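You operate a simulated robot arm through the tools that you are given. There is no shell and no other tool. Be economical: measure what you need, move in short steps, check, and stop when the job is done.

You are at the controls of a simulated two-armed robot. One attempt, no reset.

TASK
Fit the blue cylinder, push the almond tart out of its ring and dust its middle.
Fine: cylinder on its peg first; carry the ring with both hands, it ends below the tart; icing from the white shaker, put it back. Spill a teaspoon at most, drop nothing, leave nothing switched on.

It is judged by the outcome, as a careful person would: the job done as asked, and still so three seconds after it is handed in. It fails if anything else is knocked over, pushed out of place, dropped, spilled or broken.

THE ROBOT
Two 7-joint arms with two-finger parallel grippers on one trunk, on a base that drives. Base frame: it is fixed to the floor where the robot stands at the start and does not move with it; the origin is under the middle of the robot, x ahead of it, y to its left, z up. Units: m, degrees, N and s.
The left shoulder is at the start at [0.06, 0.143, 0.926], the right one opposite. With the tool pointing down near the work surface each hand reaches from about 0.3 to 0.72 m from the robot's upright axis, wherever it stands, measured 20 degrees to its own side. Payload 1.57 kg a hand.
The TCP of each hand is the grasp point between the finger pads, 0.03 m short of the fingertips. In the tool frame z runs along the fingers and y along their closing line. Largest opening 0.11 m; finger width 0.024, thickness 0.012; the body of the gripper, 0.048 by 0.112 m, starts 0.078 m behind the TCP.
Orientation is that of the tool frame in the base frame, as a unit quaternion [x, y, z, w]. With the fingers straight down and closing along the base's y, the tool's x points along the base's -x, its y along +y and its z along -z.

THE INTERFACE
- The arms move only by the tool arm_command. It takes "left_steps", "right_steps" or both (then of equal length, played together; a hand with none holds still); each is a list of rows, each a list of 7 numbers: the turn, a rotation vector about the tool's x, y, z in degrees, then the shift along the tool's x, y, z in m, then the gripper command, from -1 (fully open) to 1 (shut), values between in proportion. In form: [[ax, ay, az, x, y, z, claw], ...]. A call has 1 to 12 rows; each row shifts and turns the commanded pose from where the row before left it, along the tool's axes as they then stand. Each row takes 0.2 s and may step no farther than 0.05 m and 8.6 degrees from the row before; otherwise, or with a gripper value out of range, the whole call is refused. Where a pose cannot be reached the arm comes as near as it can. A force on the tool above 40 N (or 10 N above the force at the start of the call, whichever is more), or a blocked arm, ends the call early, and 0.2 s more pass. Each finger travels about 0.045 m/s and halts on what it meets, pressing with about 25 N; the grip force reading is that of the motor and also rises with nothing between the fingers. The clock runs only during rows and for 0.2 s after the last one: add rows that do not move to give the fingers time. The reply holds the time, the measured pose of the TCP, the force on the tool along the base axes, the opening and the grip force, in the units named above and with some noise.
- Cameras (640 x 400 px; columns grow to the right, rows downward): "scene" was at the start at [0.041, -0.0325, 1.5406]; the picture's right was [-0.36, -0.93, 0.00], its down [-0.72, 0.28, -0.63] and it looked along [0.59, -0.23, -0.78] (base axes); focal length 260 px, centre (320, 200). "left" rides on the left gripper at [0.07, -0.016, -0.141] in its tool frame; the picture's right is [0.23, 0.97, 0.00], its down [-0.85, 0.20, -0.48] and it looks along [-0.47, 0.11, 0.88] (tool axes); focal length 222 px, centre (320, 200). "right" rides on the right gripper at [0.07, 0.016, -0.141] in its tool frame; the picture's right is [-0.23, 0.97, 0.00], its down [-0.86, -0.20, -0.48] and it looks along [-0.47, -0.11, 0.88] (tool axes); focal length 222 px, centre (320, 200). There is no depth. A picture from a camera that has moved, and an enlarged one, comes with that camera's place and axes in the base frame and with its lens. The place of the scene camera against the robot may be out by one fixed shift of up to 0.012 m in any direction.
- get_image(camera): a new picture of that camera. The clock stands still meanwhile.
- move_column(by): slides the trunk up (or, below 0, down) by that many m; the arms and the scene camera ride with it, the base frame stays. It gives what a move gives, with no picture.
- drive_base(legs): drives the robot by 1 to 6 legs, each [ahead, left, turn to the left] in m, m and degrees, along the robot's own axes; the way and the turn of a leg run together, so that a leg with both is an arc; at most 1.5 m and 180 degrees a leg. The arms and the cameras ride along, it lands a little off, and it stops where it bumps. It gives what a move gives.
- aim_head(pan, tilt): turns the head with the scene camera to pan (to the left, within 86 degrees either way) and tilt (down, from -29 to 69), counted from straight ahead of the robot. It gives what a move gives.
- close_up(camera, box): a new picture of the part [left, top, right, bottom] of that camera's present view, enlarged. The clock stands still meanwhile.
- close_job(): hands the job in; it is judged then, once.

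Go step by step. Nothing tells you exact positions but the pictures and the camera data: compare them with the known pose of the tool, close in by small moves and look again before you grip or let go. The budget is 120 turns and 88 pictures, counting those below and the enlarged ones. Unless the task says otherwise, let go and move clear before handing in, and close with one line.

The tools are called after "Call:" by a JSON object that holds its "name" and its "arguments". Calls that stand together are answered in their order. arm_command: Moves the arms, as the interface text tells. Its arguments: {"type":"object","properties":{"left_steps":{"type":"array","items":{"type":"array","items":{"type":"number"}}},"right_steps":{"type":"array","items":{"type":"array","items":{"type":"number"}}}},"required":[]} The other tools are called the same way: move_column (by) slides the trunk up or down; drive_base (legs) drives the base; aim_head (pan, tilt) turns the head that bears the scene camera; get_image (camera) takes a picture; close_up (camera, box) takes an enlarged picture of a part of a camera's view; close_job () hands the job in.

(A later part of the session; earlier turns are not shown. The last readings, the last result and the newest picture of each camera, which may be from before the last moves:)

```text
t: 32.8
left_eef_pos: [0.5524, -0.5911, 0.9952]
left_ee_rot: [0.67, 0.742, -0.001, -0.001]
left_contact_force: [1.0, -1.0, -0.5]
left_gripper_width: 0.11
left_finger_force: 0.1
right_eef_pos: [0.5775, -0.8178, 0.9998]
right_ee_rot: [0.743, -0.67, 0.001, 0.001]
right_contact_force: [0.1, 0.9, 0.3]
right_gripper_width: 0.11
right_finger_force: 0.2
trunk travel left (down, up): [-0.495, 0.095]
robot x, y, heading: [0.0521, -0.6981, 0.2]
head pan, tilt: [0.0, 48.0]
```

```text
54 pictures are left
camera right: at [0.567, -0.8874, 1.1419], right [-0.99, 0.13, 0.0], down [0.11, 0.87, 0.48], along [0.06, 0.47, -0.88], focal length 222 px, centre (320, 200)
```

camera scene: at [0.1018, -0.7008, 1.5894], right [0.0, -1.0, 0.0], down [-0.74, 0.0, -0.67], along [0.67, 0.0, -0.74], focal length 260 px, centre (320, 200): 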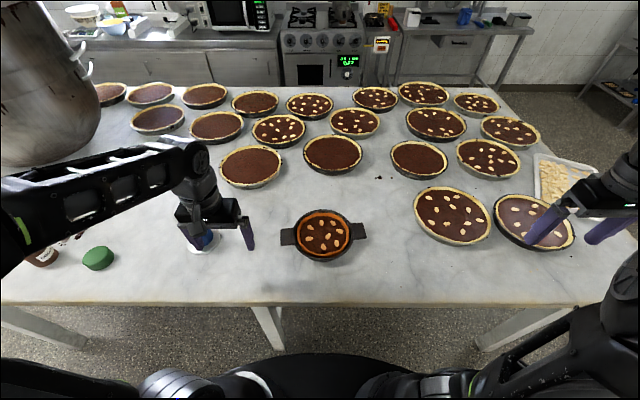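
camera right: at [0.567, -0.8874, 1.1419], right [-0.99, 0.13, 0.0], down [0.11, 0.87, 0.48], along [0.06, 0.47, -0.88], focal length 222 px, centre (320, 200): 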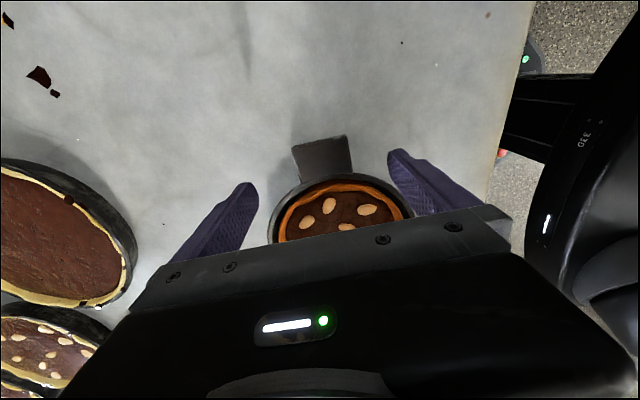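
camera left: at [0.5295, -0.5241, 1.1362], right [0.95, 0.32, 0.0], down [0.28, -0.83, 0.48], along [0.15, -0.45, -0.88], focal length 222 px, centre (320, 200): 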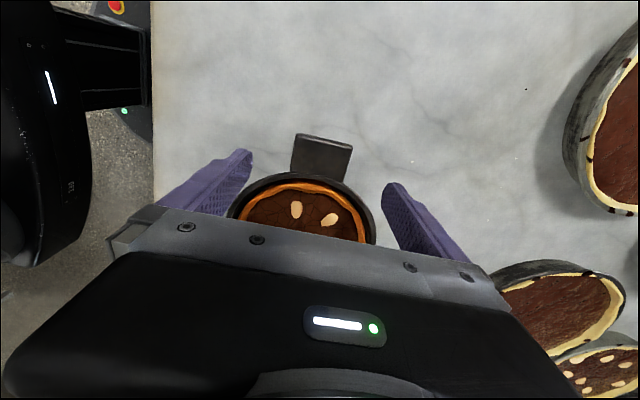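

Both hands stand over the tab centres (0.553, -0.591) and (0.575, -0.818) to within 3 mm. Lower both astride the tabs, then check.

Call:
{"name": "arm_command", "arguments": {"left_steps": [[0, 0, 0, 0, 0, 0.03, -1], [0, 0, 0, 0, 0, 0.03, -1], [0, 0, 0, 0, 0, 0.01, -1], [0, 0, 0, 0, 0, 0.01, -1], [0, 0, 0, 0, 0, 0, -1]], "right_steps": [[0, 0, 0, 0, 0.0025, 0.03, -1], [0, 0, 0, 0, 0, 0.03, -1], [0, 0, 0, 0, 0, 0.012, -1], [0, 0, 0, 0, 0, 0.012, -1], [0, 0, 0, 0, 0, 0, -1]]}}

Call:
{"name": "get_image", "arguments": {"camera": "left"}}

Call:
{"name": "get_image", "arguments": {"camera": "right"}}

Call:
{"name": "close_up", "arguments": {"camera": "scene", "box": [240, 150, 400, 250]}}

```text
t: 34.0
left_eef_pos: [0.5522, -0.5911, 0.9149]
left_ee_rot: [0.671, 0.741, -0.001, -0.001]
left_contact_force: [-0.2, -1.0, -0.2]
left_gripper_width: 0.11
left_finger_force: 0.1
right_eef_pos: [0.5735, -0.8189, 0.9154]
right_ee_rot: [0.742, -0.67, -0.001, -0.001]
right_contact_force: [-0.8, -0.6, -0.3]
right_gripper_width: 0.1101
right_finger_force: 0.0
trunk travel left (down, up): [-0.495, 0.095]
robot x, y, heading: [0.0504, -0.6969, 0.7]
head pan, tilt: [0.0, 48.0]
```

```text
53 pictures are left
camera left: at [0.5295, -0.5232, 1.0561], right [0.95, 0.32, 0.0], down [0.28, -0.83, 0.48], along [0.15, -0.45, -0.88], focal length 222 px, centre (320, 200)
```

left: 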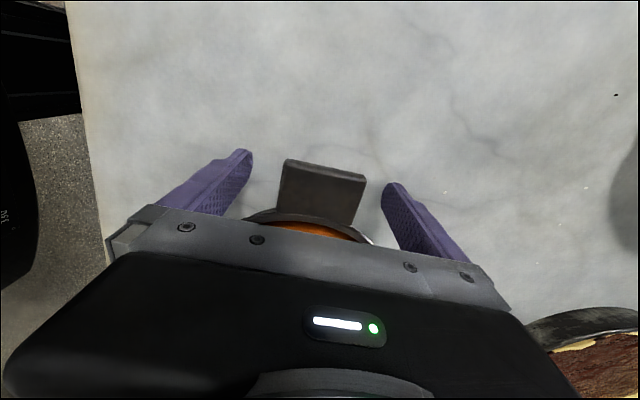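

```text
52 pictures are left
camera right: at [0.5643, -0.8876, 1.0583], right [-0.99, 0.13, 0.0], down [0.11, 0.87, 0.48], along [0.06, 0.47, -0.88], focal length 222 px, centre (320, 200)
```

right: 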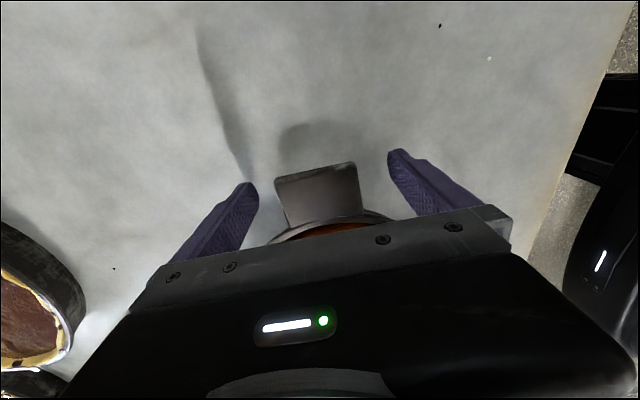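

```text
4.00 times, centred on (320, 200) of scene
camera zoom: at [0.1007, -0.7009, 1.5145], right [0.0, -1.0, 0.0], down [-0.74, 0.0, -0.67], along [0.67, 0.0, -0.74], focal length 1040 px, centre (320, 200)
```

zoom: 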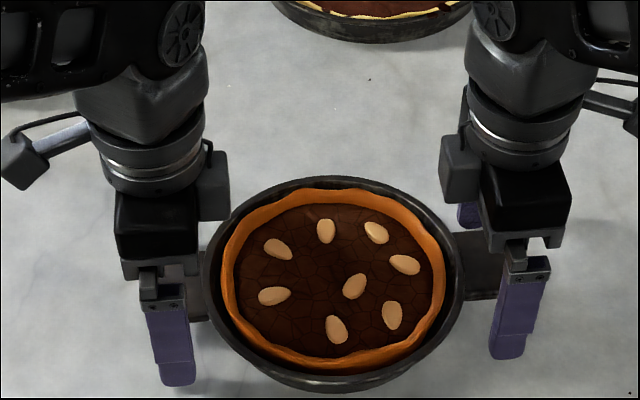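

Fingers stand well astride both tabs. Lower 2 mm more and close on both together.

Call:
{"name": "arm_command", "arguments": {"left_steps": [[0, 0, 0, 0, 0, 0.002, -1], [0, 0, 0, 0, 0, 0, -0.5], [0, 0, 0, 0, 0, 0, 0], [0, 0, 0, 0, 0, 0, 0.5], [0, 0, 0, 0, 0, 0, 0.6], [0, 0, 0, 0, 0, 0, 0.6], [0, 0, 0, 0, 0, 0, 0.6]], "right_steps": [[0, 0, 0, 0, 0, 0.002, -1], [0, 0, 0, 0, 0, 0, -0.5], [0, 0, 0, 0, 0, 0, 0], [0, 0, 0, 0, 0, 0, 0.5], [0, 0, 0, 0, 0, 0, 0.6], [0, 0, 0, 0, 0, 0, 0.6], [0, 0, 0, 0, 0, 0, 0.6]]}}

Call:
{"name": "get_image", "arguments": {"camera": "left"}}

Call:
{"name": "get_image", "arguments": {"camera": "right"}}

```text
t: 35.6
left_eef_pos: [0.553, -0.5918, 0.9133]
left_ee_rot: [0.672, 0.741, -0.001, -0.001]
left_contact_force: [0.3, 0.1, 0.7]
left_gripper_width: 0.0596
left_finger_force: 25.0
right_eef_pos: [0.5746, -0.8185, 0.9134]
right_ee_rot: [0.743, -0.67, 0.0, 0.0]
right_contact_force: [3.7, 0.2, 0.8]
right_gripper_width: 0.0593
right_finger_force: 25.0
trunk travel left (down, up): [-0.495, 0.095]
robot x, y, heading: [0.0542, -0.697, 0.4]
head pan, tilt: [0.0, 48.0]
```

```text
50 pictures are left
camera left: at [0.5303, -0.5234, 1.0545], right [0.95, 0.32, 0.0], down [0.28, -0.83, 0.48], along [0.15, -0.45, -0.88], focal length 222 px, centre (320, 200)
```

left: 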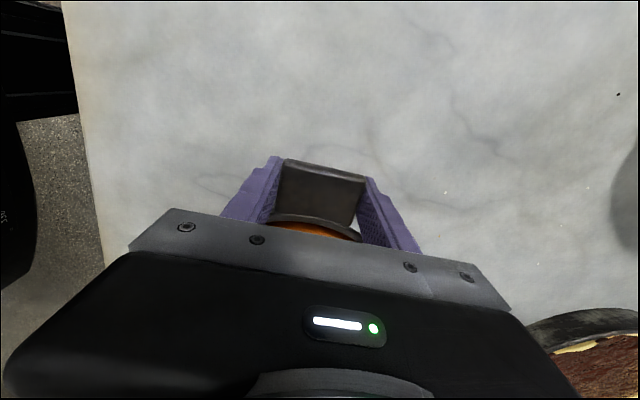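

```text
49 pictures are left
camera right: at [0.5641, -0.8872, 1.0561], right [-0.99, 0.13, 0.0], down [0.11, 0.87, 0.48], along [0.06, 0.47, -0.88], focal length 222 px, centre (320, 200)
```

right: 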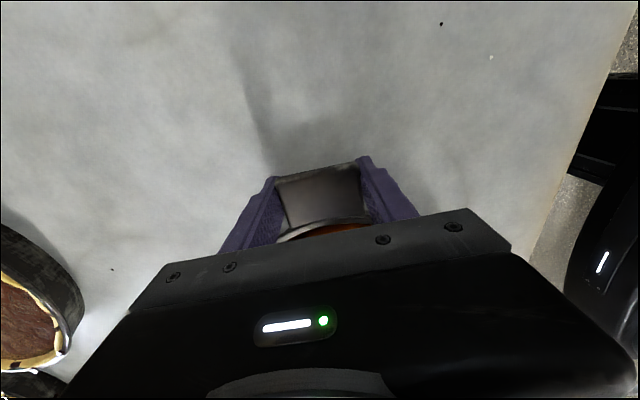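

Both tabs held (0.0595 m). Lift with the trunk a little first and check the grips.

Call:
{"name": "move_column", "arguments": {"by": 0.03}}

Call:
{"name": "close_up", "arguments": {"camera": "scene", "box": [220, 140, 420, 265]}}

```text
t: 36.4
left_eef_pos: [0.5536, -0.5907, 0.943]
left_ee_rot: [0.671, 0.741, -0.002, -0.002]
left_contact_force: [-2.2, -0.6, -4.3]
left_gripper_width: 0.0595
left_finger_force: 25.0
right_eef_pos: [0.5744, -0.8178, 0.9436]
right_ee_rot: [0.742, -0.67, 0.0, -0.001]
right_contact_force: [2.0, 0.5, -4.3]
right_gripper_width: 0.0595
right_finger_force: 25.1
trunk travel left (down, up): [-0.525, 0.065]
robot x, y, heading: [0.0517, -0.6978, 0.3]
head pan, tilt: [0.0, 48.0]
```

```text
3.20 times, centred on (320, 202) of scene
camera zoom: at [0.1018, -0.701, 1.5444], right [0.0, -1.0, 0.0], down [-0.74, 0.0, -0.67], along [0.67, 0.0, -0.74], focal length 832 px, centre (320, 192)
```

zoom: 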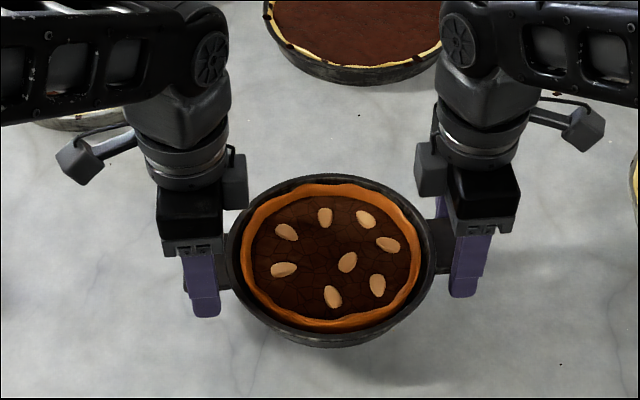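

Ring lifts evenly, about 4 N a hand. Raise it fully so its bottom clears the cylinder, then drive left to the peg.

Call:
{"name": "move_column", "arguments": {"by": 0.062}}

Call:
{"name": "drive_base", "arguments": {"legs": [[-0.004, 0.15, 0], [-0.004, 0.22, 0]]}}

Call:
{"name": "get_image", "arguments": {"camera": "scene"}}

Call:
{"name": "get_image", "arguments": {"camera": "left"}}

```text
t: 37.4
left_eef_pos: [0.5534, -0.5916, 1.0053]
left_ee_rot: [0.671, 0.741, -0.001, -0.001]
left_contact_force: [-2.0, -0.6, -5.1]
left_gripper_width: 0.0596
left_finger_force: 25.1
right_eef_pos: [0.5735, -0.818, 1.0066]
right_ee_rot: [0.742, -0.67, 0.0, -0.001]
right_contact_force: [2.8, 0.0, -2.8]
right_gripper_width: 0.0592
right_finger_force: 25.0
trunk travel left (down, up): [-0.587, 0.003]
robot x, y, heading: [0.0521, -0.6965, 0.2]
head pan, tilt: [0.0, 48.0]
```

```text
t: 40.0
left_eef_pos: [0.5428, -0.23, 1.0059]
left_ee_rot: [0.671, 0.742, -0.002, -0.001]
left_contact_force: [-2.9, -0.2, -3.6]
left_gripper_width: 0.0595
left_finger_force: 25.1
right_eef_pos: [0.5651, -0.4569, 1.0058]
right_ee_rot: [0.742, -0.67, 0.001, 0.0]
right_contact_force: [2.6, 0.0, -4.3]
right_gripper_width: 0.0593
right_finger_force: 25.8
trunk travel left (down, up): [-0.587, 0.003]
robot x, y, heading: [0.0429, -0.3332, 0.2]
head pan, tilt: [0.0, 48.0]
```

```text
47 pictures are left
camera scene: at [0.0917, -0.3391, 1.6064], right [0.01, -1.0, 0.0], down [-0.74, 0.0, -0.67], along [0.67, 0.0, -0.74], focal length 260 px, centre (320, 200)
```

scene: 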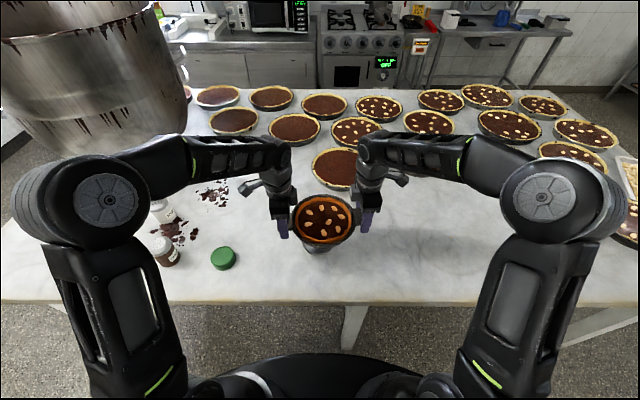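

```text
46 pictures are left
camera left: at [0.5207, -0.162, 1.1461], right [0.95, 0.32, 0.0], down [0.28, -0.83, 0.48], along [0.15, -0.45, -0.88], focal length 222 px, centre (320, 200)
```

left: 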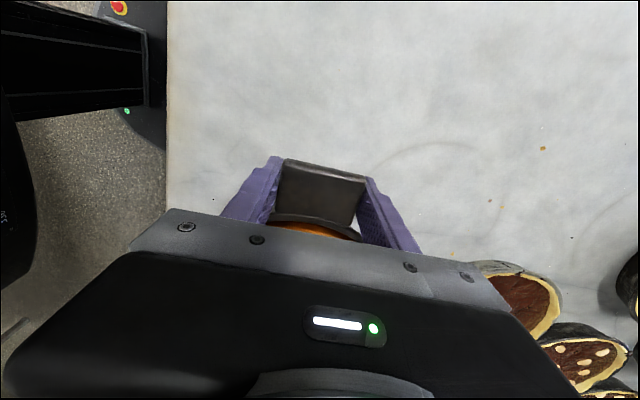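

The ring hangs at about (0.554, -0.342); the peg is at (0.5525, -0.326). Shift both hands together by 16 mm to the left and check.

Call:
{"name": "arm_command", "arguments": {"left_steps": [[0, 0, 0, 0.004, 0, 0, 0.6], [0, 0, 0, 0.004, 0, 0, 0.6], [0, 0, 0, 0.004, 0, 0, 0.6], [0, 0, 0, 0.0038, 0, 0, 0.6], [0, 0, 0, 0, 0, 0, 0.6]], "right_steps": [[0, 0, 0, -0.004, 0, 0, 0.6], [0, 0, 0, -0.004, 0, 0, 0.6], [0, 0, 0, -0.004, 0, 0, 0.6], [0, 0, 0, -0.0038, 0, 0, 0.6], [0, 0, 0, 0, 0, 0, 0.6]]}}

Call:
{"name": "close_up", "arguments": {"camera": "scene", "box": [240, 160, 400, 260]}}

```text
t: 41.2
left_eef_pos: [0.5413, -0.2143, 1.0066]
left_ee_rot: [0.672, 0.741, -0.002, -0.001]
left_contact_force: [1.1, -7.5, -3.1]
left_gripper_width: 0.0596
left_finger_force: 24.8
right_eef_pos: [0.5643, -0.4427, 1.007]
right_ee_rot: [0.742, -0.67, 0.0, 0.001]
right_contact_force: [-0.4, 7.6, -5.7]
right_gripper_width: 0.0592
right_finger_force: 24.7
trunk travel left (down, up): [-0.587, 0.003]
robot x, y, heading: [0.0405, -0.3361, 0.1]
head pan, tilt: [0.0, 48.0]
```

```text
4.00 times, centred on (320, 210) of scene
camera zoom: at [0.0918, -0.3407, 1.6064], right [0.01, -1.0, 0.0], down [-0.74, 0.0, -0.67], along [0.67, 0.0, -0.74], focal length 1040 px, centre (320, 160)
```

zoom: 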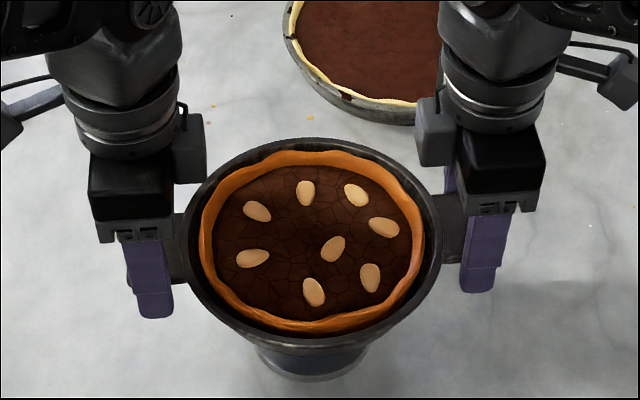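

Ring and peg axes now agree within about 1 mm in both readings. I relieve the small stretch between the hands and start lowering with the trunk.

Call:
{"name": "arm_command", "arguments": {"left_steps": [[0, 0, 0, -0.0006, 0, 0, 0.6], [0, 0, 0, 0, 0, 0, 0.6]], "right_steps": [[0, 0, 0, -0.001, 0, 0, 0.6], [0, 0, 0, 0, 0, 0, 0.6]]}}

Call:
{"name": "move_column", "arguments": {"by": -0.032}}

Call:
{"name": "move_column", "arguments": {"by": -0.01}}

Call:
{"name": "close_up", "arguments": {"camera": "scene", "box": [240, 150, 400, 250]}}

```text
t: 41.8
left_eef_pos: [0.541, -0.2139, 1.0044]
left_ee_rot: [0.671, 0.741, -0.002, -0.001]
left_contact_force: [-1.5, -3.0, -2.9]
left_gripper_width: 0.0597
left_finger_force: 25.0
right_eef_pos: [0.5623, -0.4415, 1.0059]
right_ee_rot: [0.742, -0.671, 0.001, 0.001]
right_contact_force: [0.7, 3.3, -4.4]
right_gripper_width: 0.0595
right_finger_force: 25.0
trunk travel left (down, up): [-0.587, 0.003]
robot x, y, heading: [0.0446, -0.3381, 0.5]
head pan, tilt: [0.0, 48.0]
```

```text
t: 42.6
left_eef_pos: [0.5407, -0.2153, 0.9726]
left_ee_rot: [0.671, 0.741, -0.001, -0.001]
left_contact_force: [-3.0, -0.7, -1.2]
left_gripper_width: 0.0598
left_finger_force: 25.1
right_eef_pos: [0.5647, -0.442, 0.9757]
right_ee_rot: [0.742, -0.67, 0.002, 0.0]
right_contact_force: [3.2, 0.3, 0.4]
right_gripper_width: 0.0591
right_finger_force: 25.1
trunk travel left (down, up): [-0.555, 0.035]
robot x, y, heading: [0.043, -0.3349, 0.1]
head pan, tilt: [0.0, 48.0]
```

```text
t: 43.1
left_eef_pos: [0.5413, -0.2148, 0.9636]
left_ee_rot: [0.671, 0.742, -0.001, -0.001]
left_contact_force: [-3.3, 2.0, -1.3]
left_gripper_width: 0.0598
left_finger_force: 25.4
right_eef_pos: [0.5625, -0.4417, 0.9642]
right_ee_rot: [0.741, -0.671, 0.0, 0.0]
right_contact_force: [3.8, -1.7, 0.9]
right_gripper_width: 0.0594
right_finger_force: 24.9
trunk travel left (down, up): [-0.545, 0.045]
robot x, y, heading: [0.0423, -0.3375, 0.2]
head pan, tilt: [0.0, 48.0]
```

```text
4.00 times, centred on (320, 200) of scene
camera zoom: at [0.0909, -0.3406, 1.5644], right [0.01, -1.0, 0.0], down [-0.74, 0.0, -0.67], along [0.67, 0.0, -0.74], focal length 1040 px, centre (320, 200)
```

zoom: 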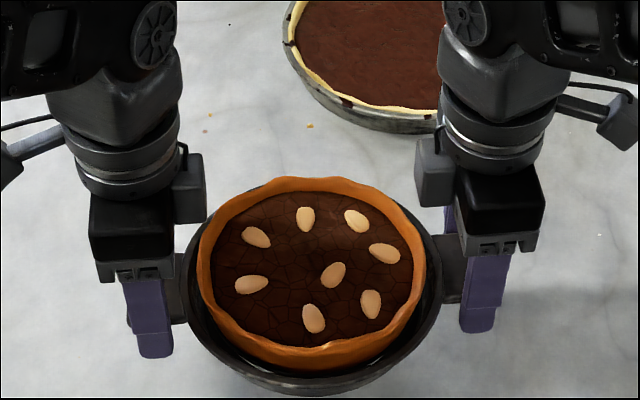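

The tart is rising out of the ring, staying level, forces small. Continue lowering.

Call:
{"name": "move_column", "arguments": {"by": -0.015}}

Call:
{"name": "move_column", "arguments": {"by": -0.015}}

Call:
{"name": "close_up", "arguments": {"camera": "scene", "box": [240, 150, 400, 250]}}

```text
t: 43.8
left_eef_pos: [0.5407, -0.2153, 0.9487]
left_ee_rot: [0.671, 0.741, -0.001, -0.002]
left_contact_force: [-2.9, 3.6, -2.3]
left_gripper_width: 0.0599
left_finger_force: 25.0
right_eef_pos: [0.5629, -0.4423, 0.9498]
right_ee_rot: [0.742, -0.671, 0.001, 0.001]
right_contact_force: [3.5, -3.3, 0.9]
right_gripper_width: 0.0594
right_finger_force: 24.5
trunk travel left (down, up): [-0.53, 0.06]
robot x, y, heading: [0.0434, -0.336, 0.2]
head pan, tilt: [0.0, 48.0]
```

```text
t: 44.4
left_eef_pos: [0.5417, -0.2143, 0.9338]
left_ee_rot: [0.671, 0.742, -0.002, -0.001]
left_contact_force: [-3.1, 5.3, -3.2]
left_gripper_width: 0.0597
left_finger_force: 24.8
right_eef_pos: [0.5617, -0.4428, 0.9344]
right_ee_rot: [0.742, -0.671, 0.001, 0.0]
right_contact_force: [2.8, -4.7, 2.2]
right_gripper_width: 0.0591
right_finger_force: 24.4
trunk travel left (down, up): [-0.515, 0.075]
robot x, y, heading: [0.0435, -0.3357, 0.2]
head pan, tilt: [0.0, 48.0]
```

```text
4.00 times, centred on (320, 200) of scene
camera zoom: at [0.0909, -0.3406, 1.5344], right [0.01, -1.0, 0.0], down [-0.74, 0.0, -0.67], along [0.67, 0.0, -0.74], focal length 1040 px, centre (320, 200)
```

zoom: 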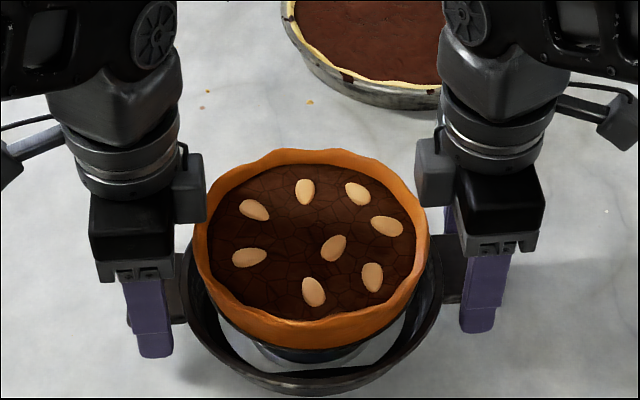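

The ring is nearly down, but a housing on the inner side of each gripper comes near the tart's rim. A close look before the last 20 mm.

Call:
{"name": "close_up", "arguments": {"camera": "scene", "box": [255, 160, 305, 195]}}

Call:
{"name": "close_up", "arguments": {"camera": "scene", "box": [330, 160, 380, 195]}}

```text
11.43 times, centred on (280, 178) of scene
camera zoom: at [0.0909, -0.3406, 1.5344], right [0.01, -1.0, 0.0], down [-0.74, 0.0, -0.67], along [0.67, 0.0, -0.74], focal length 2971 px, centre (777, 457)
```

zoom: 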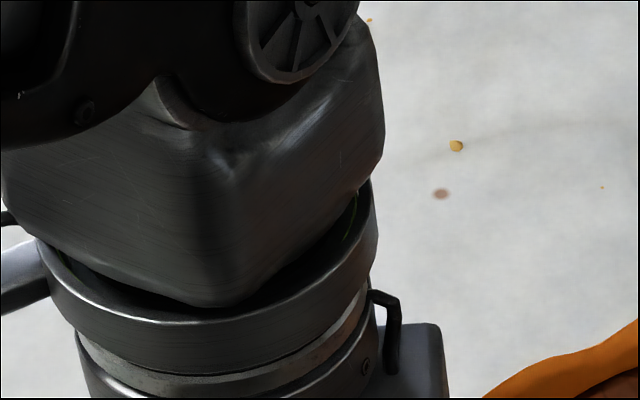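

```text
11.43 times, centred on (355, 178) of scene
camera zoom: at [0.0909, -0.3406, 1.5344], right [0.01, -1.0, 0.0], down [-0.74, 0.0, -0.67], along [0.67, 0.0, -0.74], focal length 2971 px, centre (-80, 457)
```

zoom: 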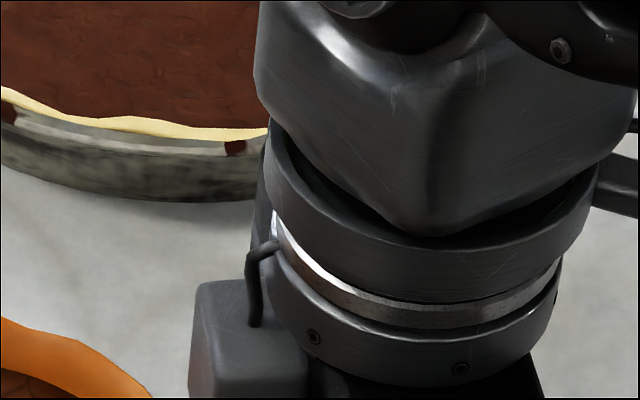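

Call:
{"name": "close_up", "arguments": {"camera": "scene", "box": [260, 180, 310, 215]}}

Call:
{"name": "get_image", "arguments": {"camera": "left"}}

```text
11.43 times, centred on (285, 198) of scene
camera zoom: at [0.0909, -0.3406, 1.5344], right [0.01, -1.0, 0.0], down [-0.74, 0.0, -0.67], along [0.67, 0.0, -0.74], focal length 2971 px, centre (720, 229)
```

zoom: 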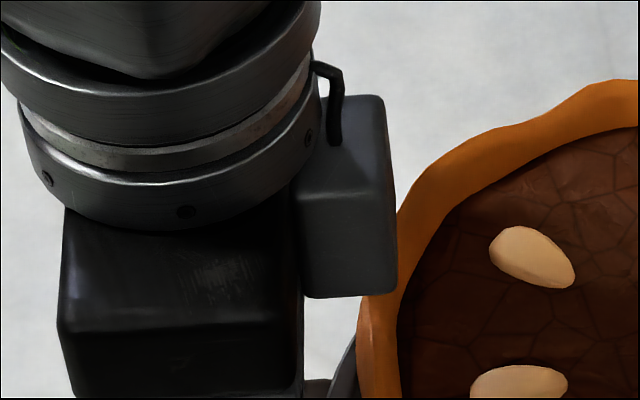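

```text
39 pictures are left
camera left: at [0.5187, -0.1473, 1.0747], right [0.95, 0.32, 0.0], down [0.28, -0.83, 0.48], along [0.15, -0.45, -0.88], focal length 222 px, centre (320, 200)
```

left: 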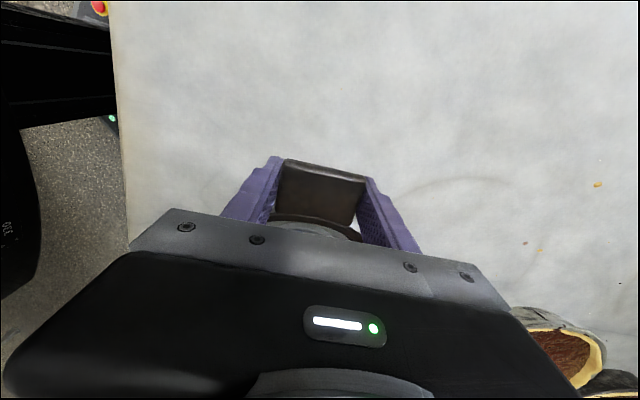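

By geometry that housing ends about 0.078 above the TCP, so it will stop about 1.5 cm above the tart's rim. I go on in small steps watching forces.

Call:
{"name": "move_column", "arguments": {"by": -0.01}}

Call:
{"name": "close_up", "arguments": {"camera": "scene", "box": [240, 140, 400, 240]}}

```text
t: 45.0
left_eef_pos: [0.5419, -0.2147, 0.9248]
left_ee_rot: [0.671, 0.742, -0.002, -0.001]
left_contact_force: [-2.6, 5.3, -2.9]
left_gripper_width: 0.0596
left_finger_force: 25.3
right_eef_pos: [0.5637, -0.4414, 0.925]
right_ee_rot: [0.742, -0.67, 0.0, 0.001]
right_contact_force: [3.0, -6.3, 3.5]
right_gripper_width: 0.0594
right_finger_force: 25.2
trunk travel left (down, up): [-0.505, 0.085]
robot x, y, heading: [0.0429, -0.3349, 0.3]
head pan, tilt: [0.0, 48.0]
```

```text
4.00 times, centred on (320, 190) of scene
camera zoom: at [0.0909, -0.3406, 1.5244], right [0.01, -1.0, 0.0], down [-0.74, 0.0, -0.67], along [0.67, 0.0, -0.74], focal length 1040 px, centre (320, 240)
```

zoom: 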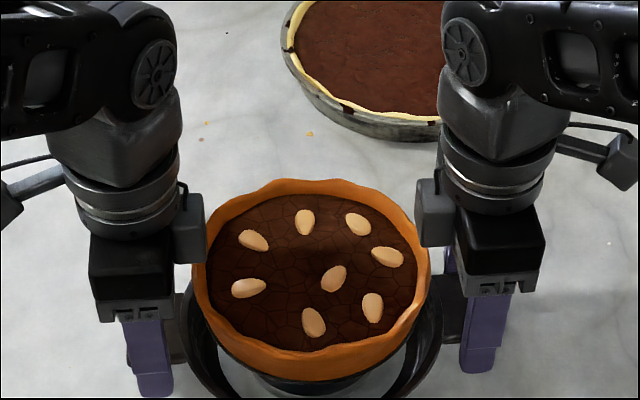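

Call:
{"name": "move_column", "arguments": {"by": -0.008}}

Call:
{"name": "close_up", "arguments": {"camera": "scene", "box": [240, 140, 400, 240]}}

```text
t: 45.5
left_eef_pos: [0.5413, -0.2146, 0.9153]
left_ee_rot: [0.671, 0.741, -0.001, -0.001]
left_contact_force: [-2.3, 7.0, -1.7]
left_gripper_width: 0.0598
left_finger_force: 24.7
right_eef_pos: [0.5622, -0.4421, 0.9152]
right_ee_rot: [0.742, -0.671, 0.0, 0.001]
right_contact_force: [3.3, -6.0, 2.6]
right_gripper_width: 0.0593
right_finger_force: 24.9
trunk travel left (down, up): [-0.497, 0.093]
robot x, y, heading: [0.0414, -0.3348, 0.2]
head pan, tilt: [0.0, 48.0]
```

```text
4.00 times, centred on (320, 190) of scene
camera zoom: at [0.0909, -0.3406, 1.5164], right [0.01, -1.0, 0.0], down [-0.74, 0.0, -0.67], along [0.67, 0.0, -0.74], focal length 1040 px, centre (320, 240)
```

zoom: 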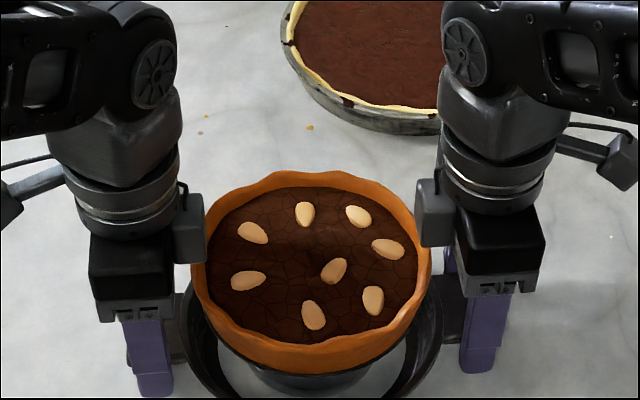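

Call:
{"name": "move_column", "arguments": {"by": -0.003}}

```text
t: 46.1
left_eef_pos: [0.5407, -0.2152, 0.9135]
left_ee_rot: [0.671, 0.741, -0.001, -0.001]
left_contact_force: [-2.5, 8.0, 2.8]
left_gripper_width: 0.0594
left_finger_force: 24.9
right_eef_pos: [0.5631, -0.4413, 0.9145]
right_ee_rot: [0.742, -0.67, 0.0, -0.001]
right_contact_force: [3.4, -7.4, 6.0]
right_gripper_width: 0.0592
right_finger_force: 25.2
trunk travel left (down, up): [-0.494, 0.096]
robot x, y, heading: [0.0438, -0.3378, 0.1]
head pan, tilt: [0.0, 48.0]
```

The ring has touched down on the table. Open both hands, draw outwards and lift clear.

Call:
{"name": "arm_command", "arguments": {"left_steps": [[0, 0, 0, 0, 0, 0, 0], [0, 0, 0, 0, 0, 0, -0.5], [0, 0, 0, 0, 0, 0, -1], [0, 0, 0, 0, 0, 0, -1], [0, 0, 0, 0.008, 0, -0.002, -1], [0, 0, 0, 0.01, 0, -0.01, -1], [0, 0, 0, 0.01, 0, -0.03, -1], [0, 0, 0, 0, 0, -0.04, -1], [0, 0, 0, 0, 0, -0.04, -1]], "right_steps": [[0, 0, 0, 0, 0, 0, 0], [0, 0, 0, 0, 0, 0, -0.5], [0, 0, 0, 0, 0, 0, -1], [0, 0, 0, 0, 0, 0, -1], [0, 0, 0, 0.008, 0, -0.002, -1], [0, 0, 0, 0.01, 0, -0.01, -1], [0, 0, 0, 0.01, 0, -0.03, -1], [0, 0, 0, 0, 0, -0.04, -1], [0, 0, 0, 0, 0, -0.04, -1]]}}

Call:
{"name": "close_up", "arguments": {"camera": "scene", "box": [240, 140, 400, 240]}}

```text
t: 48.1
left_eef_pos: [0.5372, -0.1839, 1.0351]
left_ee_rot: [0.671, 0.741, -0.001, -0.001]
left_contact_force: [-0.6, -0.1, 0.3]
left_gripper_width: 0.1095
left_finger_force: 0.0
right_eef_pos: [0.5656, -0.4688, 1.0334]
right_ee_rot: [0.742, -0.671, 0.001, -0.001]
right_contact_force: [0.3, 0.1, 0.0]
right_gripper_width: 0.1102
right_finger_force: 0.0
trunk travel left (down, up): [-0.494, 0.096]
robot x, y, heading: [0.0387, -0.3341, 0.4]
head pan, tilt: [0.0, 48.0]
```

```text
4.00 times, centred on (320, 190) of scene
camera zoom: at [0.0906, -0.3406, 1.5134], right [0.01, -1.0, 0.0], down [-0.74, 0.0, -0.67], along [0.67, 0.0, -0.74], focal length 1040 px, centre (320, 240)
```

zoom: 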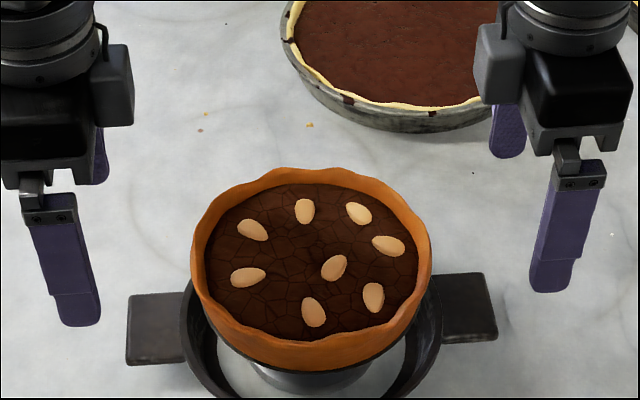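

The tart stands free on the cylinder, with the ring on the table around the plate. Next the icing shaker: I raise the trunk, draw the right hand back, turn the left hand on towards camera-up for a sideways grasp, and drive left.

Call:
{"name": "move_column", "arguments": {"by": 0.06}}

Call:
{"name": "arm_command", "arguments": {"left_steps": [[0, 0, 8, 0, 0, 0, -1], [0, 0, 8, 0, 0, 0, -1], [0, 0, 8, 0, 0, 0, -1], [0, 0, 8, 0, 0, 0, -1], [0, 0, 8, 0, 0, 0, -1], [0, 0, 8, 0, 0, 0, -1], [0, 0, 8, 0, 0, 0, -1], [0, 0, 8, 0, 0, 0, -1], [0, 0, 8, 0, 0, 0, -1], [0, 0, 8, 0, 0, 0, -1], [0, 0, 8, 0, 0, 0, -1], [0, 0, 7.5, 0, 0, 0, -1]], "right_steps": [[0, 0, 0, 0, 0.03, 0, -1], [0, 0, 0, 0, 0.03, 0, -1], [0, 0, 0, 0, 0.03, 0, -1], [0, 0, 0, 0, 0.03, 0, -1], [0, 0, 0, 0, 0.03, 0, -1], [0, 0, 0, 0, 0.02, 0, -1], [0, 0, 0, 0, 0, 0, -1], [0, 0, 0, 0, 0, 0, -1], [0, 0, 0, 0, 0, 0, -1], [0, 0, 0, 0, 0, 0, -1], [0, 0, 0, 0, 0, 0, -1], [0, 0, 0, 0, 0, 0, -1]]}}

```text
t: 49.1
left_eef_pos: [0.5365, -0.1837, 1.094]
left_ee_rot: [0.671, 0.741, 0.0, -0.001]
left_contact_force: [0.2, -0.2, 0.1]
left_gripper_width: 0.11
left_finger_force: 0.1
right_eef_pos: [0.5659, -0.4702, 1.0925]
right_ee_rot: [0.742, -0.67, 0.001, 0.0]
right_contact_force: [0.0, -1.1, 0.8]
right_gripper_width: 0.1098
right_finger_force: 0.0
trunk travel left (down, up): [-0.554, 0.036]
robot x, y, heading: [0.0426, -0.3343, 0.3]
head pan, tilt: [0.0, 48.0]
```

```text
t: 51.7
left_eef_pos: [0.5363, -0.1846, 1.0931]
left_ee_rot: [1.0, 0.0, -0.003, 0.0]
left_contact_force: [0.8, 0.0, 0.5]
left_gripper_width: 0.1103
left_finger_force: 0.1
right_eef_pos: [0.3948, -0.4848, 1.0925]
right_ee_rot: [0.742, -0.671, 0.0, 0.0]
right_contact_force: [-0.5, 0.0, -0.2]
right_gripper_width: 0.11
right_finger_force: 0.2
trunk travel left (down, up): [-0.554, 0.036]
robot x, y, heading: [0.0409, -0.3367, 0.2]
head pan, tilt: [0.0, 48.0]
```

The left hand now faces camera-forward; next drive left towards the shaker with everything held high.

Call:
{"name": "drive_base", "arguments": {"legs": [[0, 0.36, 0]]}}

Call:
{"name": "get_image", "arguments": {"camera": "scene"}}

Call:
{"name": "get_image", "arguments": {"camera": "left"}}

```text
t: 54.0
left_eef_pos: [0.5343, 0.173, 1.0946]
left_ee_rot: [1.0, 0.002, -0.002, 0.0]
left_contact_force: [0.4, 0.3, 0.1]
left_gripper_width: 0.1101
left_finger_force: 0.1
right_eef_pos: [0.3927, -0.1298, 1.092]
right_ee_rot: [0.743, -0.669, 0.001, 0.0]
right_contact_force: [0.3, 0.3, 0.6]
right_gripper_width: 0.1101
right_finger_force: 0.1
trunk travel left (down, up): [-0.554, 0.036]
robot x, y, heading: [0.0384, 0.0215, 0.2]
head pan, tilt: [0.0, 48.0]
```

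```text
35 pictures are left
camera scene: at [0.0889, 0.0155, 1.5735], right [0.01, -1.0, 0.0], down [-0.74, -0.01, -0.67], along [0.67, 0.0, -0.74], focal length 260 px, centre (320, 200)
```

scene: 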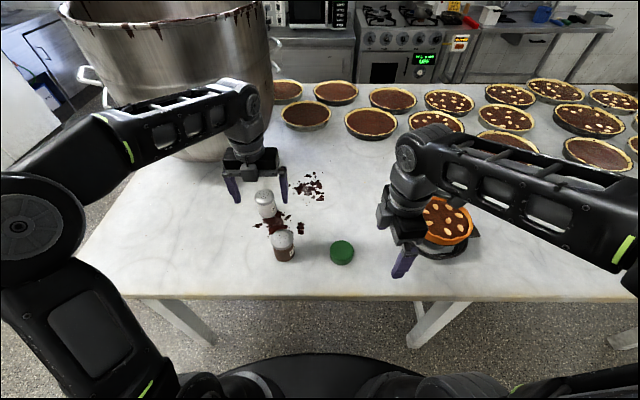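

```text
34 pictures are left
camera left: at [0.6047, 0.1885, 1.2348], right [0.23, -0.97, 0.0], down [-0.85, -0.2, 0.48], along [-0.47, -0.11, -0.88], focal length 222 px, centre (320, 200)
```

left: 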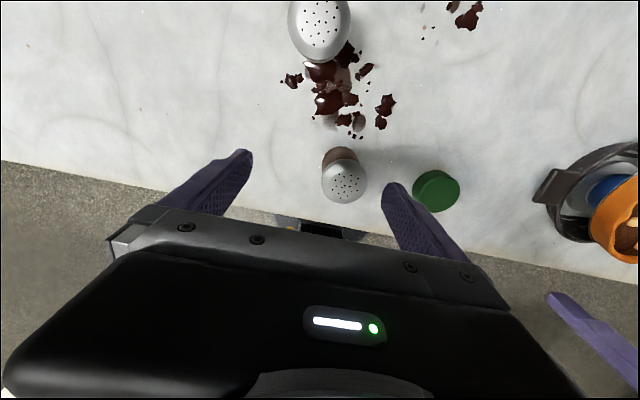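

The icing shaker's lid is at about (0.647, 0.200), cocoa at (0.496, 0.126). A close-up for its height.

Call:
{"name": "close_up", "arguments": {"camera": "scene", "box": [230, 170, 310, 270]}}

```text
4.00 times, centred on (270, 220) of scene
camera zoom: at [0.0889, 0.0155, 1.5735], right [0.01, -1.0, 0.0], down [-0.74, -0.01, -0.67], along [0.67, 0.0, -0.74], focal length 1040 px, centre (520, 120)
```

zoom: 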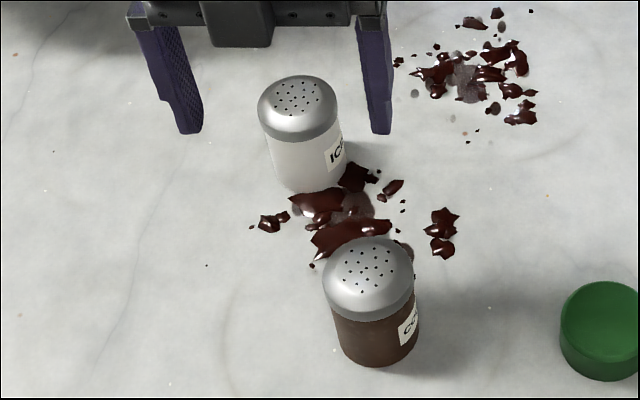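

Shaker: base (0.648, 0.203), about 0.06 wide, 0.084 tall. I yaw the left hand 12° and pitch it up to 35° below horizontal for the side grasp.

Call:
{"name": "arm_command", "arguments": {"left_steps": [[0, 0, 6, 0, 0, 0, -1], [0, 0, 6, 0, 0, 0, -1], [0, 7.86, 0, 0, 0, 0, -1], [0, 7.86, 0, 0, 0, 0, -1], [0, 7.86, 0, 0, 0, 0, -1], [0, 7.86, 0, 0, 0, 0, -1], [0, 7.86, 0, 0, 0, 0, -1], [0, 7.86, 0, 0, 0, 0, -1], [0, 7.86, 0, 0, 0, 0, -1], [0, 0, 0, 0, 0, 0, -1]]}}

Call:
{"name": "get_image", "arguments": {"camera": "left"}}

```text
t: 56.2
left_eef_pos: [0.5379, 0.177, 1.1115]
left_ee_rot: [0.881, -0.082, 0.463, 0.047]
left_contact_force: [-0.3, 0.0, -0.4]
left_gripper_width: 0.11
left_finger_force: 0.1
left hand out of reach, approached as far as the arm can: row 9
right_eef_pos: [0.3926, -0.1295, 1.0916]
right_ee_rot: [0.743, -0.67, 0.001, 0.001]
right_contact_force: [0.4, -0.8, 0.0]
right_gripper_width: 0.1098
right_finger_force: 0.0
trunk travel left (down, up): [-0.554, 0.036]
robot x, y, heading: [0.0374, 0.017, 0.4]
head pan, tilt: [0.0, 48.0]
```

```text
32 pictures are left
camera left: at [0.4668, 0.2075, 1.249], right [-0.06, -0.98, 0.19], down [-0.9, -0.03, -0.43], along [0.43, -0.2, -0.88], focal length 222 px, centre (320, 200)
```

left: 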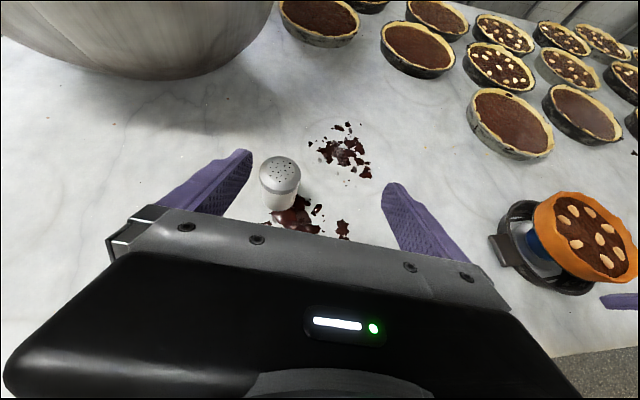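

The tool axis is as planned. Move to a pre-grasp point 9 cm back along the tool axis from the shaker's body.

Call:
{"name": "arm_command", "arguments": {"left_steps": [[0, 0, 0, -0.0254, -0.0116, 0.0262, -1], [0, 0, 0, -0.0254, -0.0116, 0.0262, -1], [0, 0, 0, -0.0254, -0.0116, 0.0262, -1], [0, 0, 0, -0.0254, -0.0116, 0.0262, -1], [0, 0, 0, 0, 0, 0, -1]]}}

Call:
{"name": "get_image", "arguments": {"camera": "left"}}

Call:
{"name": "close_up", "arguments": {"camera": "scene", "box": [210, 160, 330, 270]}}

```text
t: 57.4
left_eef_pos: [0.5754, 0.2158, 0.9669]
left_ee_rot: [0.883, -0.091, 0.459, 0.049]
left_contact_force: [-0.5, 0.3, -0.2]
left_gripper_width: 0.1101
left_finger_force: 0.1
right_eef_pos: [0.3923, -0.1301, 1.0915]
right_ee_rot: [0.742, -0.67, 0.0, 0.001]
right_contact_force: [0.2, 0.4, 0.2]
right_gripper_width: 0.11
right_finger_force: 0.0
trunk travel left (down, up): [-0.554, 0.036]
robot x, y, heading: [0.0429, 0.0173, 0.4]
head pan, tilt: [0.0, 48.0]
```

```text
31 pictures are left
camera left: at [0.5059, 0.2474, 1.1047], right [-0.07, -0.98, 0.19], down [-0.91, -0.02, -0.42], along [0.42, -0.2, -0.89], focal length 222 px, centre (320, 200)
```

left: 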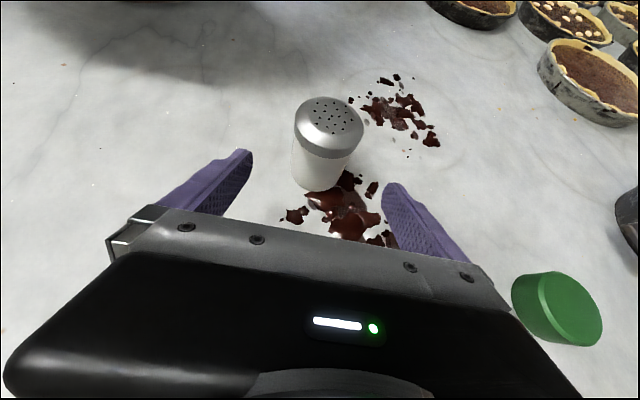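

```text
3.64 times, centred on (270, 215) of scene
camera zoom: at [0.0883, 0.0145, 1.5735], right [0.01, -1.0, 0.0], down [-0.74, 0.0, -0.67], along [0.67, 0.0, -0.74], focal length 945 px, centre (502, 146)
```

zoom: 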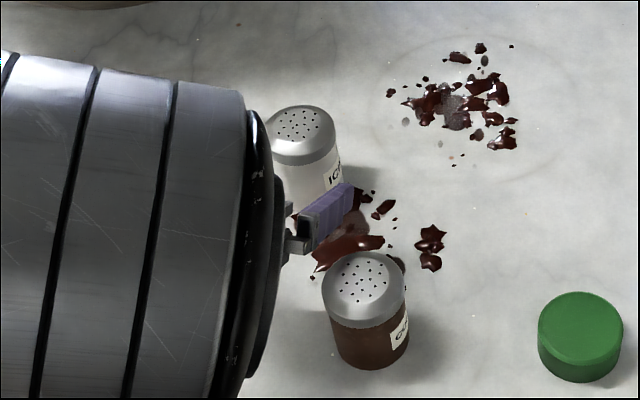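

The shaker is in line at (0.650, 0.198). Advance 9 cm along the tool axis, then look before closing.

Call:
{"name": "arm_command", "arguments": {"left_steps": [[0, 0, 0, 0.001, 0.0005, 0.025, -1], [0, 0, 0, 0.001, 0.0005, 0.025, -1], [0, 0, 0, 0.001, 0.0005, 0.022, -1], [0, 0, 0, 0, 0, 0.019, -1], [0, 0, 0, 0, 0, 0, -1]]}}

Call:
{"name": "get_image", "arguments": {"camera": "left"}}

```text
t: 58.6
left_eef_pos: [0.6506, 0.1972, 0.9185]
left_ee_rot: [0.883, -0.091, 0.458, 0.049]
left_contact_force: [0.3, 0.2, -0.7]
left_gripper_width: 0.11
left_finger_force: 0.1
right_eef_pos: [0.3924, -0.1307, 1.0916]
right_ee_rot: [0.743, -0.67, 0.0, -0.001]
right_contact_force: [-0.8, 0.8, -0.2]
right_gripper_width: 0.1101
right_finger_force: 0.0
trunk travel left (down, up): [-0.554, 0.036]
robot x, y, heading: [0.0423, 0.0204, 0.3]
head pan, tilt: [0.0, 48.0]
```

```text
29 pictures are left
camera left: at [0.5802, 0.2297, 1.0561], right [-0.07, -0.98, 0.19], down [-0.91, -0.02, -0.42], along [0.42, -0.2, -0.89], focal length 222 px, centre (320, 200)
```

left: 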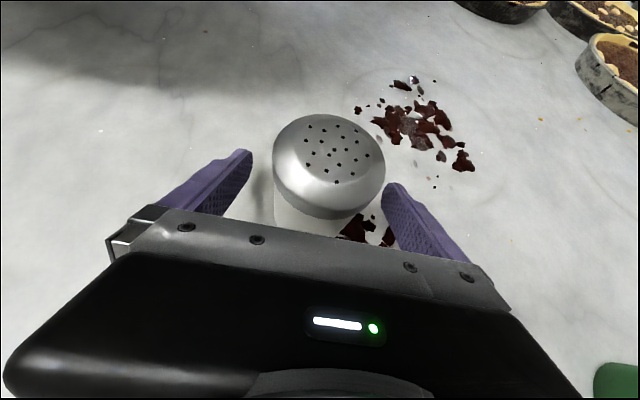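

Well centred. Shift 3 mm and close on the shaker.

Call:
{"name": "arm_command", "arguments": {"left_steps": [[0, 0, 0, 0, -0.003, 0, -1], [0, 0, 0, 0, 0, 0, -0.5], [0, 0, 0, 0, 0, 0, 0], [0, 0, 0, 0, 0, 0, 0.4], [0, 0, 0, 0, 0, 0, 0.6], [0, 0, 0, 0, 0, 0, 0.6], [0, 0, 0, 0, 0, 0, 0.6]]}}

Call:
{"name": "get_image", "arguments": {"camera": "left"}}

```text
t: 60.2
left_eef_pos: [0.6516, 0.2024, 0.9179]
left_ee_rot: [0.883, -0.091, 0.458, 0.048]
left_contact_force: [-0.3, -0.6, 0.1]
left_gripper_width: 0.0603
left_finger_force: 24.9
right_eef_pos: [0.3928, -0.1301, 1.0935]
right_ee_rot: [0.743, -0.67, -0.001, 0.0]
right_contact_force: [0.0, -0.5, 0.3]
right_gripper_width: 0.1101
right_finger_force: 0.1
trunk travel left (down, up): [-0.554, 0.036]
robot x, y, heading: [0.0409, 0.0162, 0.6]
head pan, tilt: [0.0, 48.0]
```

```text
28 pictures are left
camera left: at [0.5807, 0.2331, 1.0568], right [-0.07, -0.98, 0.19], down [-0.91, -0.02, -0.42], along [0.42, -0.2, -0.89], focal length 222 px, centre (320, 200)
```

left: 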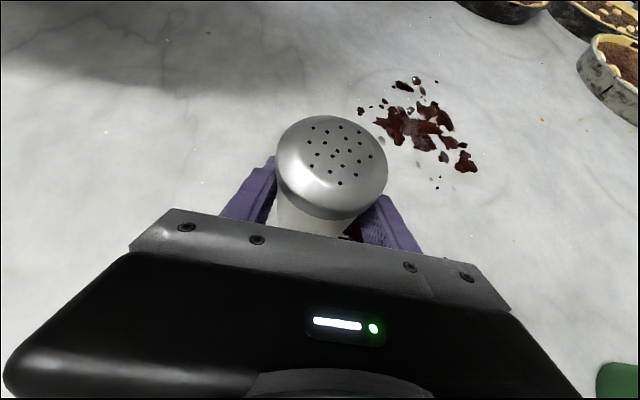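

Gripped (0.060 m). Lift with the trunk, then the arm, keeping it upright and drawing back a bit.

Call:
{"name": "move_column", "arguments": {"by": 0.034}}

Call:
{"name": "arm_command", "arguments": {"left_steps": [[0, 0, 0, 0.0246, 0, -0.0173, 0.6], [0, 0, 0, 0.0246, 0, -0.0173, 0.6], [0, 0, 0, 0.02, 0.003, -0.03, 0.6], [0, 0, 0, 0.02, 0.003, -0.03, 0.6], [0, 0, 0, 0, 0, 0, 0.6]]}}

Call:
{"name": "get_image", "arguments": {"camera": "scene"}}

```text
t: 60.9
left_eef_pos: [0.6502, 0.2035, 0.9527]
left_ee_rot: [0.883, -0.091, 0.458, 0.048]
left_contact_force: [-0.6, -0.6, -1.6]
left_gripper_width: 0.0602
left_finger_force: 25.5
right_eef_pos: [0.3924, -0.1305, 1.1254]
right_ee_rot: [0.743, -0.67, 0.0, -0.001]
right_contact_force: [0.0, 0.8, -0.4]
right_gripper_width: 0.1099
right_finger_force: 0.1
trunk travel left (down, up): [-0.588, 0.002]
robot x, y, heading: [0.0392, 0.0177, 0.5]
head pan, tilt: [0.0, 48.0]
```

```text
t: 62.1
left_eef_pos: [0.6263, 0.2023, 1.0813]
left_ee_rot: [0.883, -0.09, 0.458, 0.047]
left_contact_force: [0.3, 0.1, -2.0]
left_gripper_width: 0.0604
left_finger_force: 25.3
right_eef_pos: [0.3927, -0.1306, 1.1258]
right_ee_rot: [0.743, -0.67, 0.0, 0.0]
right_contact_force: [-0.2, 0.6, 0.1]
right_gripper_width: 0.11
right_finger_force: 0.0
trunk travel left (down, up): [-0.588, 0.002]
robot x, y, heading: [0.0361, 0.02, 0.4]
head pan, tilt: [0.0, 48.0]
```

```text
27 pictures are left
camera scene: at [0.0897, 0.0142, 1.6074], right [0.01, -1.0, 0.0], down [-0.74, 0.0, -0.67], along [0.67, 0.0, -0.74], focal length 260 px, centre (320, 200)
```

scene: 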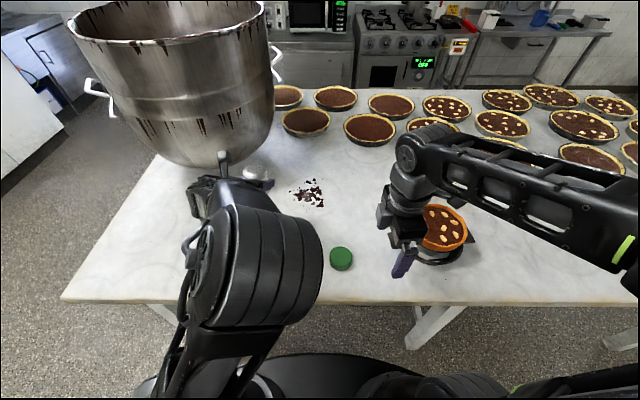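

The shaker is in hand, upright. Drive right until it hangs by the tart.

Call:
{"name": "drive_base", "arguments": {"legs": [[0, -0.53, 0]]}}

Call:
{"name": "get_image", "arguments": {"camera": "scene"}}

```text
t: 65.2
left_eef_pos: [0.6292, -0.3318, 1.0807]
left_ee_rot: [0.883, -0.088, 0.458, 0.046]
left_contact_force: [-0.1, -1.7, -1.0]
left_gripper_width: 0.0606
left_finger_force: 25.2
right_eef_pos: [0.397, -0.6636, 1.1268]
right_ee_rot: [0.744, -0.668, 0.0, 0.0]
right_contact_force: [0.1, -0.4, 1.2]
right_gripper_width: 0.11
right_finger_force: 0.0
trunk travel left (down, up): [-0.588, 0.002]
robot x, y, heading: [0.0454, -0.5161, 0.8]
head pan, tilt: [0.0, 48.0]
```

```text
26 pictures are left
camera scene: at [0.0934, -0.5205, 1.6074], right [0.01, -1.0, 0.0], down [-0.74, -0.01, -0.67], along [0.67, 0.01, -0.74], focal length 260 px, centre (320, 200)
```

scene: 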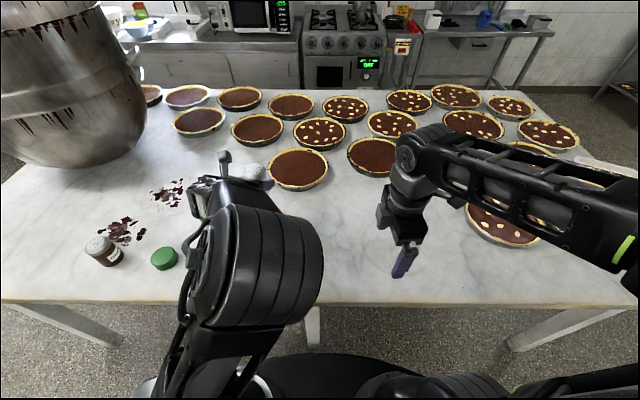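

The tart is hidden behind the elbow from here; the hand cameras will serve. I draw the shaker over the tart's middle and pitch the hand up by 30° (shaker only leans back).

Call:
{"name": "arm_command", "arguments": {"left_steps": [[0, 0, 0, -0.01, 0.0054, -0.019, 0.6], [0, 0, 0, -0.01, 0.0054, -0.019, 0.6], [0, 7.5, 0, 0, 0, 0, 0.6], [0, 7.5, 0, 0, 0, 0, 0.6], [0, 7.5, 0, 0, 0, 0, 0.6], [0, 7.5, 0, 0, 0, 0, 0.6], [0, 0, 0, 0, 0, 0, 0.6]]}}

Call:
{"name": "get_image", "arguments": {"camera": "left"}}

Call:
{"name": "get_image", "arguments": {"camera": "right"}}

```text
t: 66.8
left_eef_pos: [0.5905, -0.3312, 1.0855]
left_ee_rot: [0.734, -0.075, 0.672, 0.069]
left_contact_force: [-0.6, 0.0, -1.3]
left_gripper_width: 0.0607
left_finger_force: 24.7
left hand out of reach, approached as far as the arm can: row 5
right_eef_pos: [0.3981, -0.6629, 1.1271]
right_ee_rot: [0.743, -0.669, 0.0, 0.0]
right_contact_force: [-0.3, -0.2, -0.4]
right_gripper_width: 0.1101
right_finger_force: 0.1
trunk travel left (down, up): [-0.588, 0.002]
robot x, y, heading: [0.0423, -0.5179, 0.4]
head pan, tilt: [0.0, 48.0]
```

```text
25 pictures are left
camera left: at [0.4616, -0.2886, 1.1671], right [-0.17, -0.96, 0.23], down [-0.58, -0.09, -0.81], along [0.79, -0.27, -0.54], focal length 222 px, centre (320, 200)
```

left: 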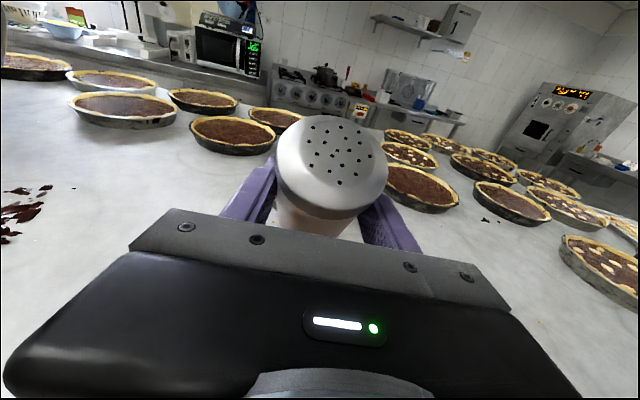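

```text
24 pictures are left
camera right: at [0.3875, -0.7325, 1.2685], right [-0.99, 0.12, 0.0], down [0.11, 0.87, 0.48], along [0.06, 0.47, -0.88], focal length 222 px, centre (320, 200)
```

right: 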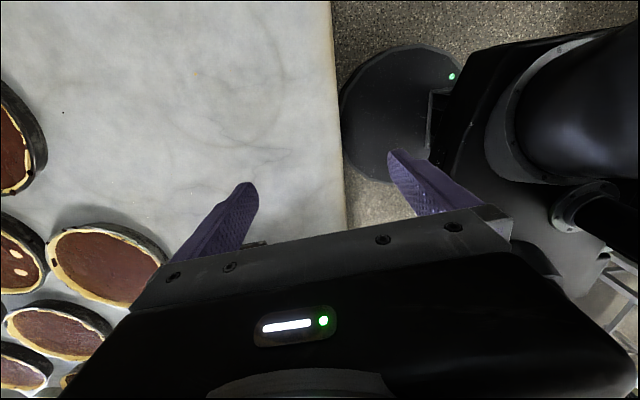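

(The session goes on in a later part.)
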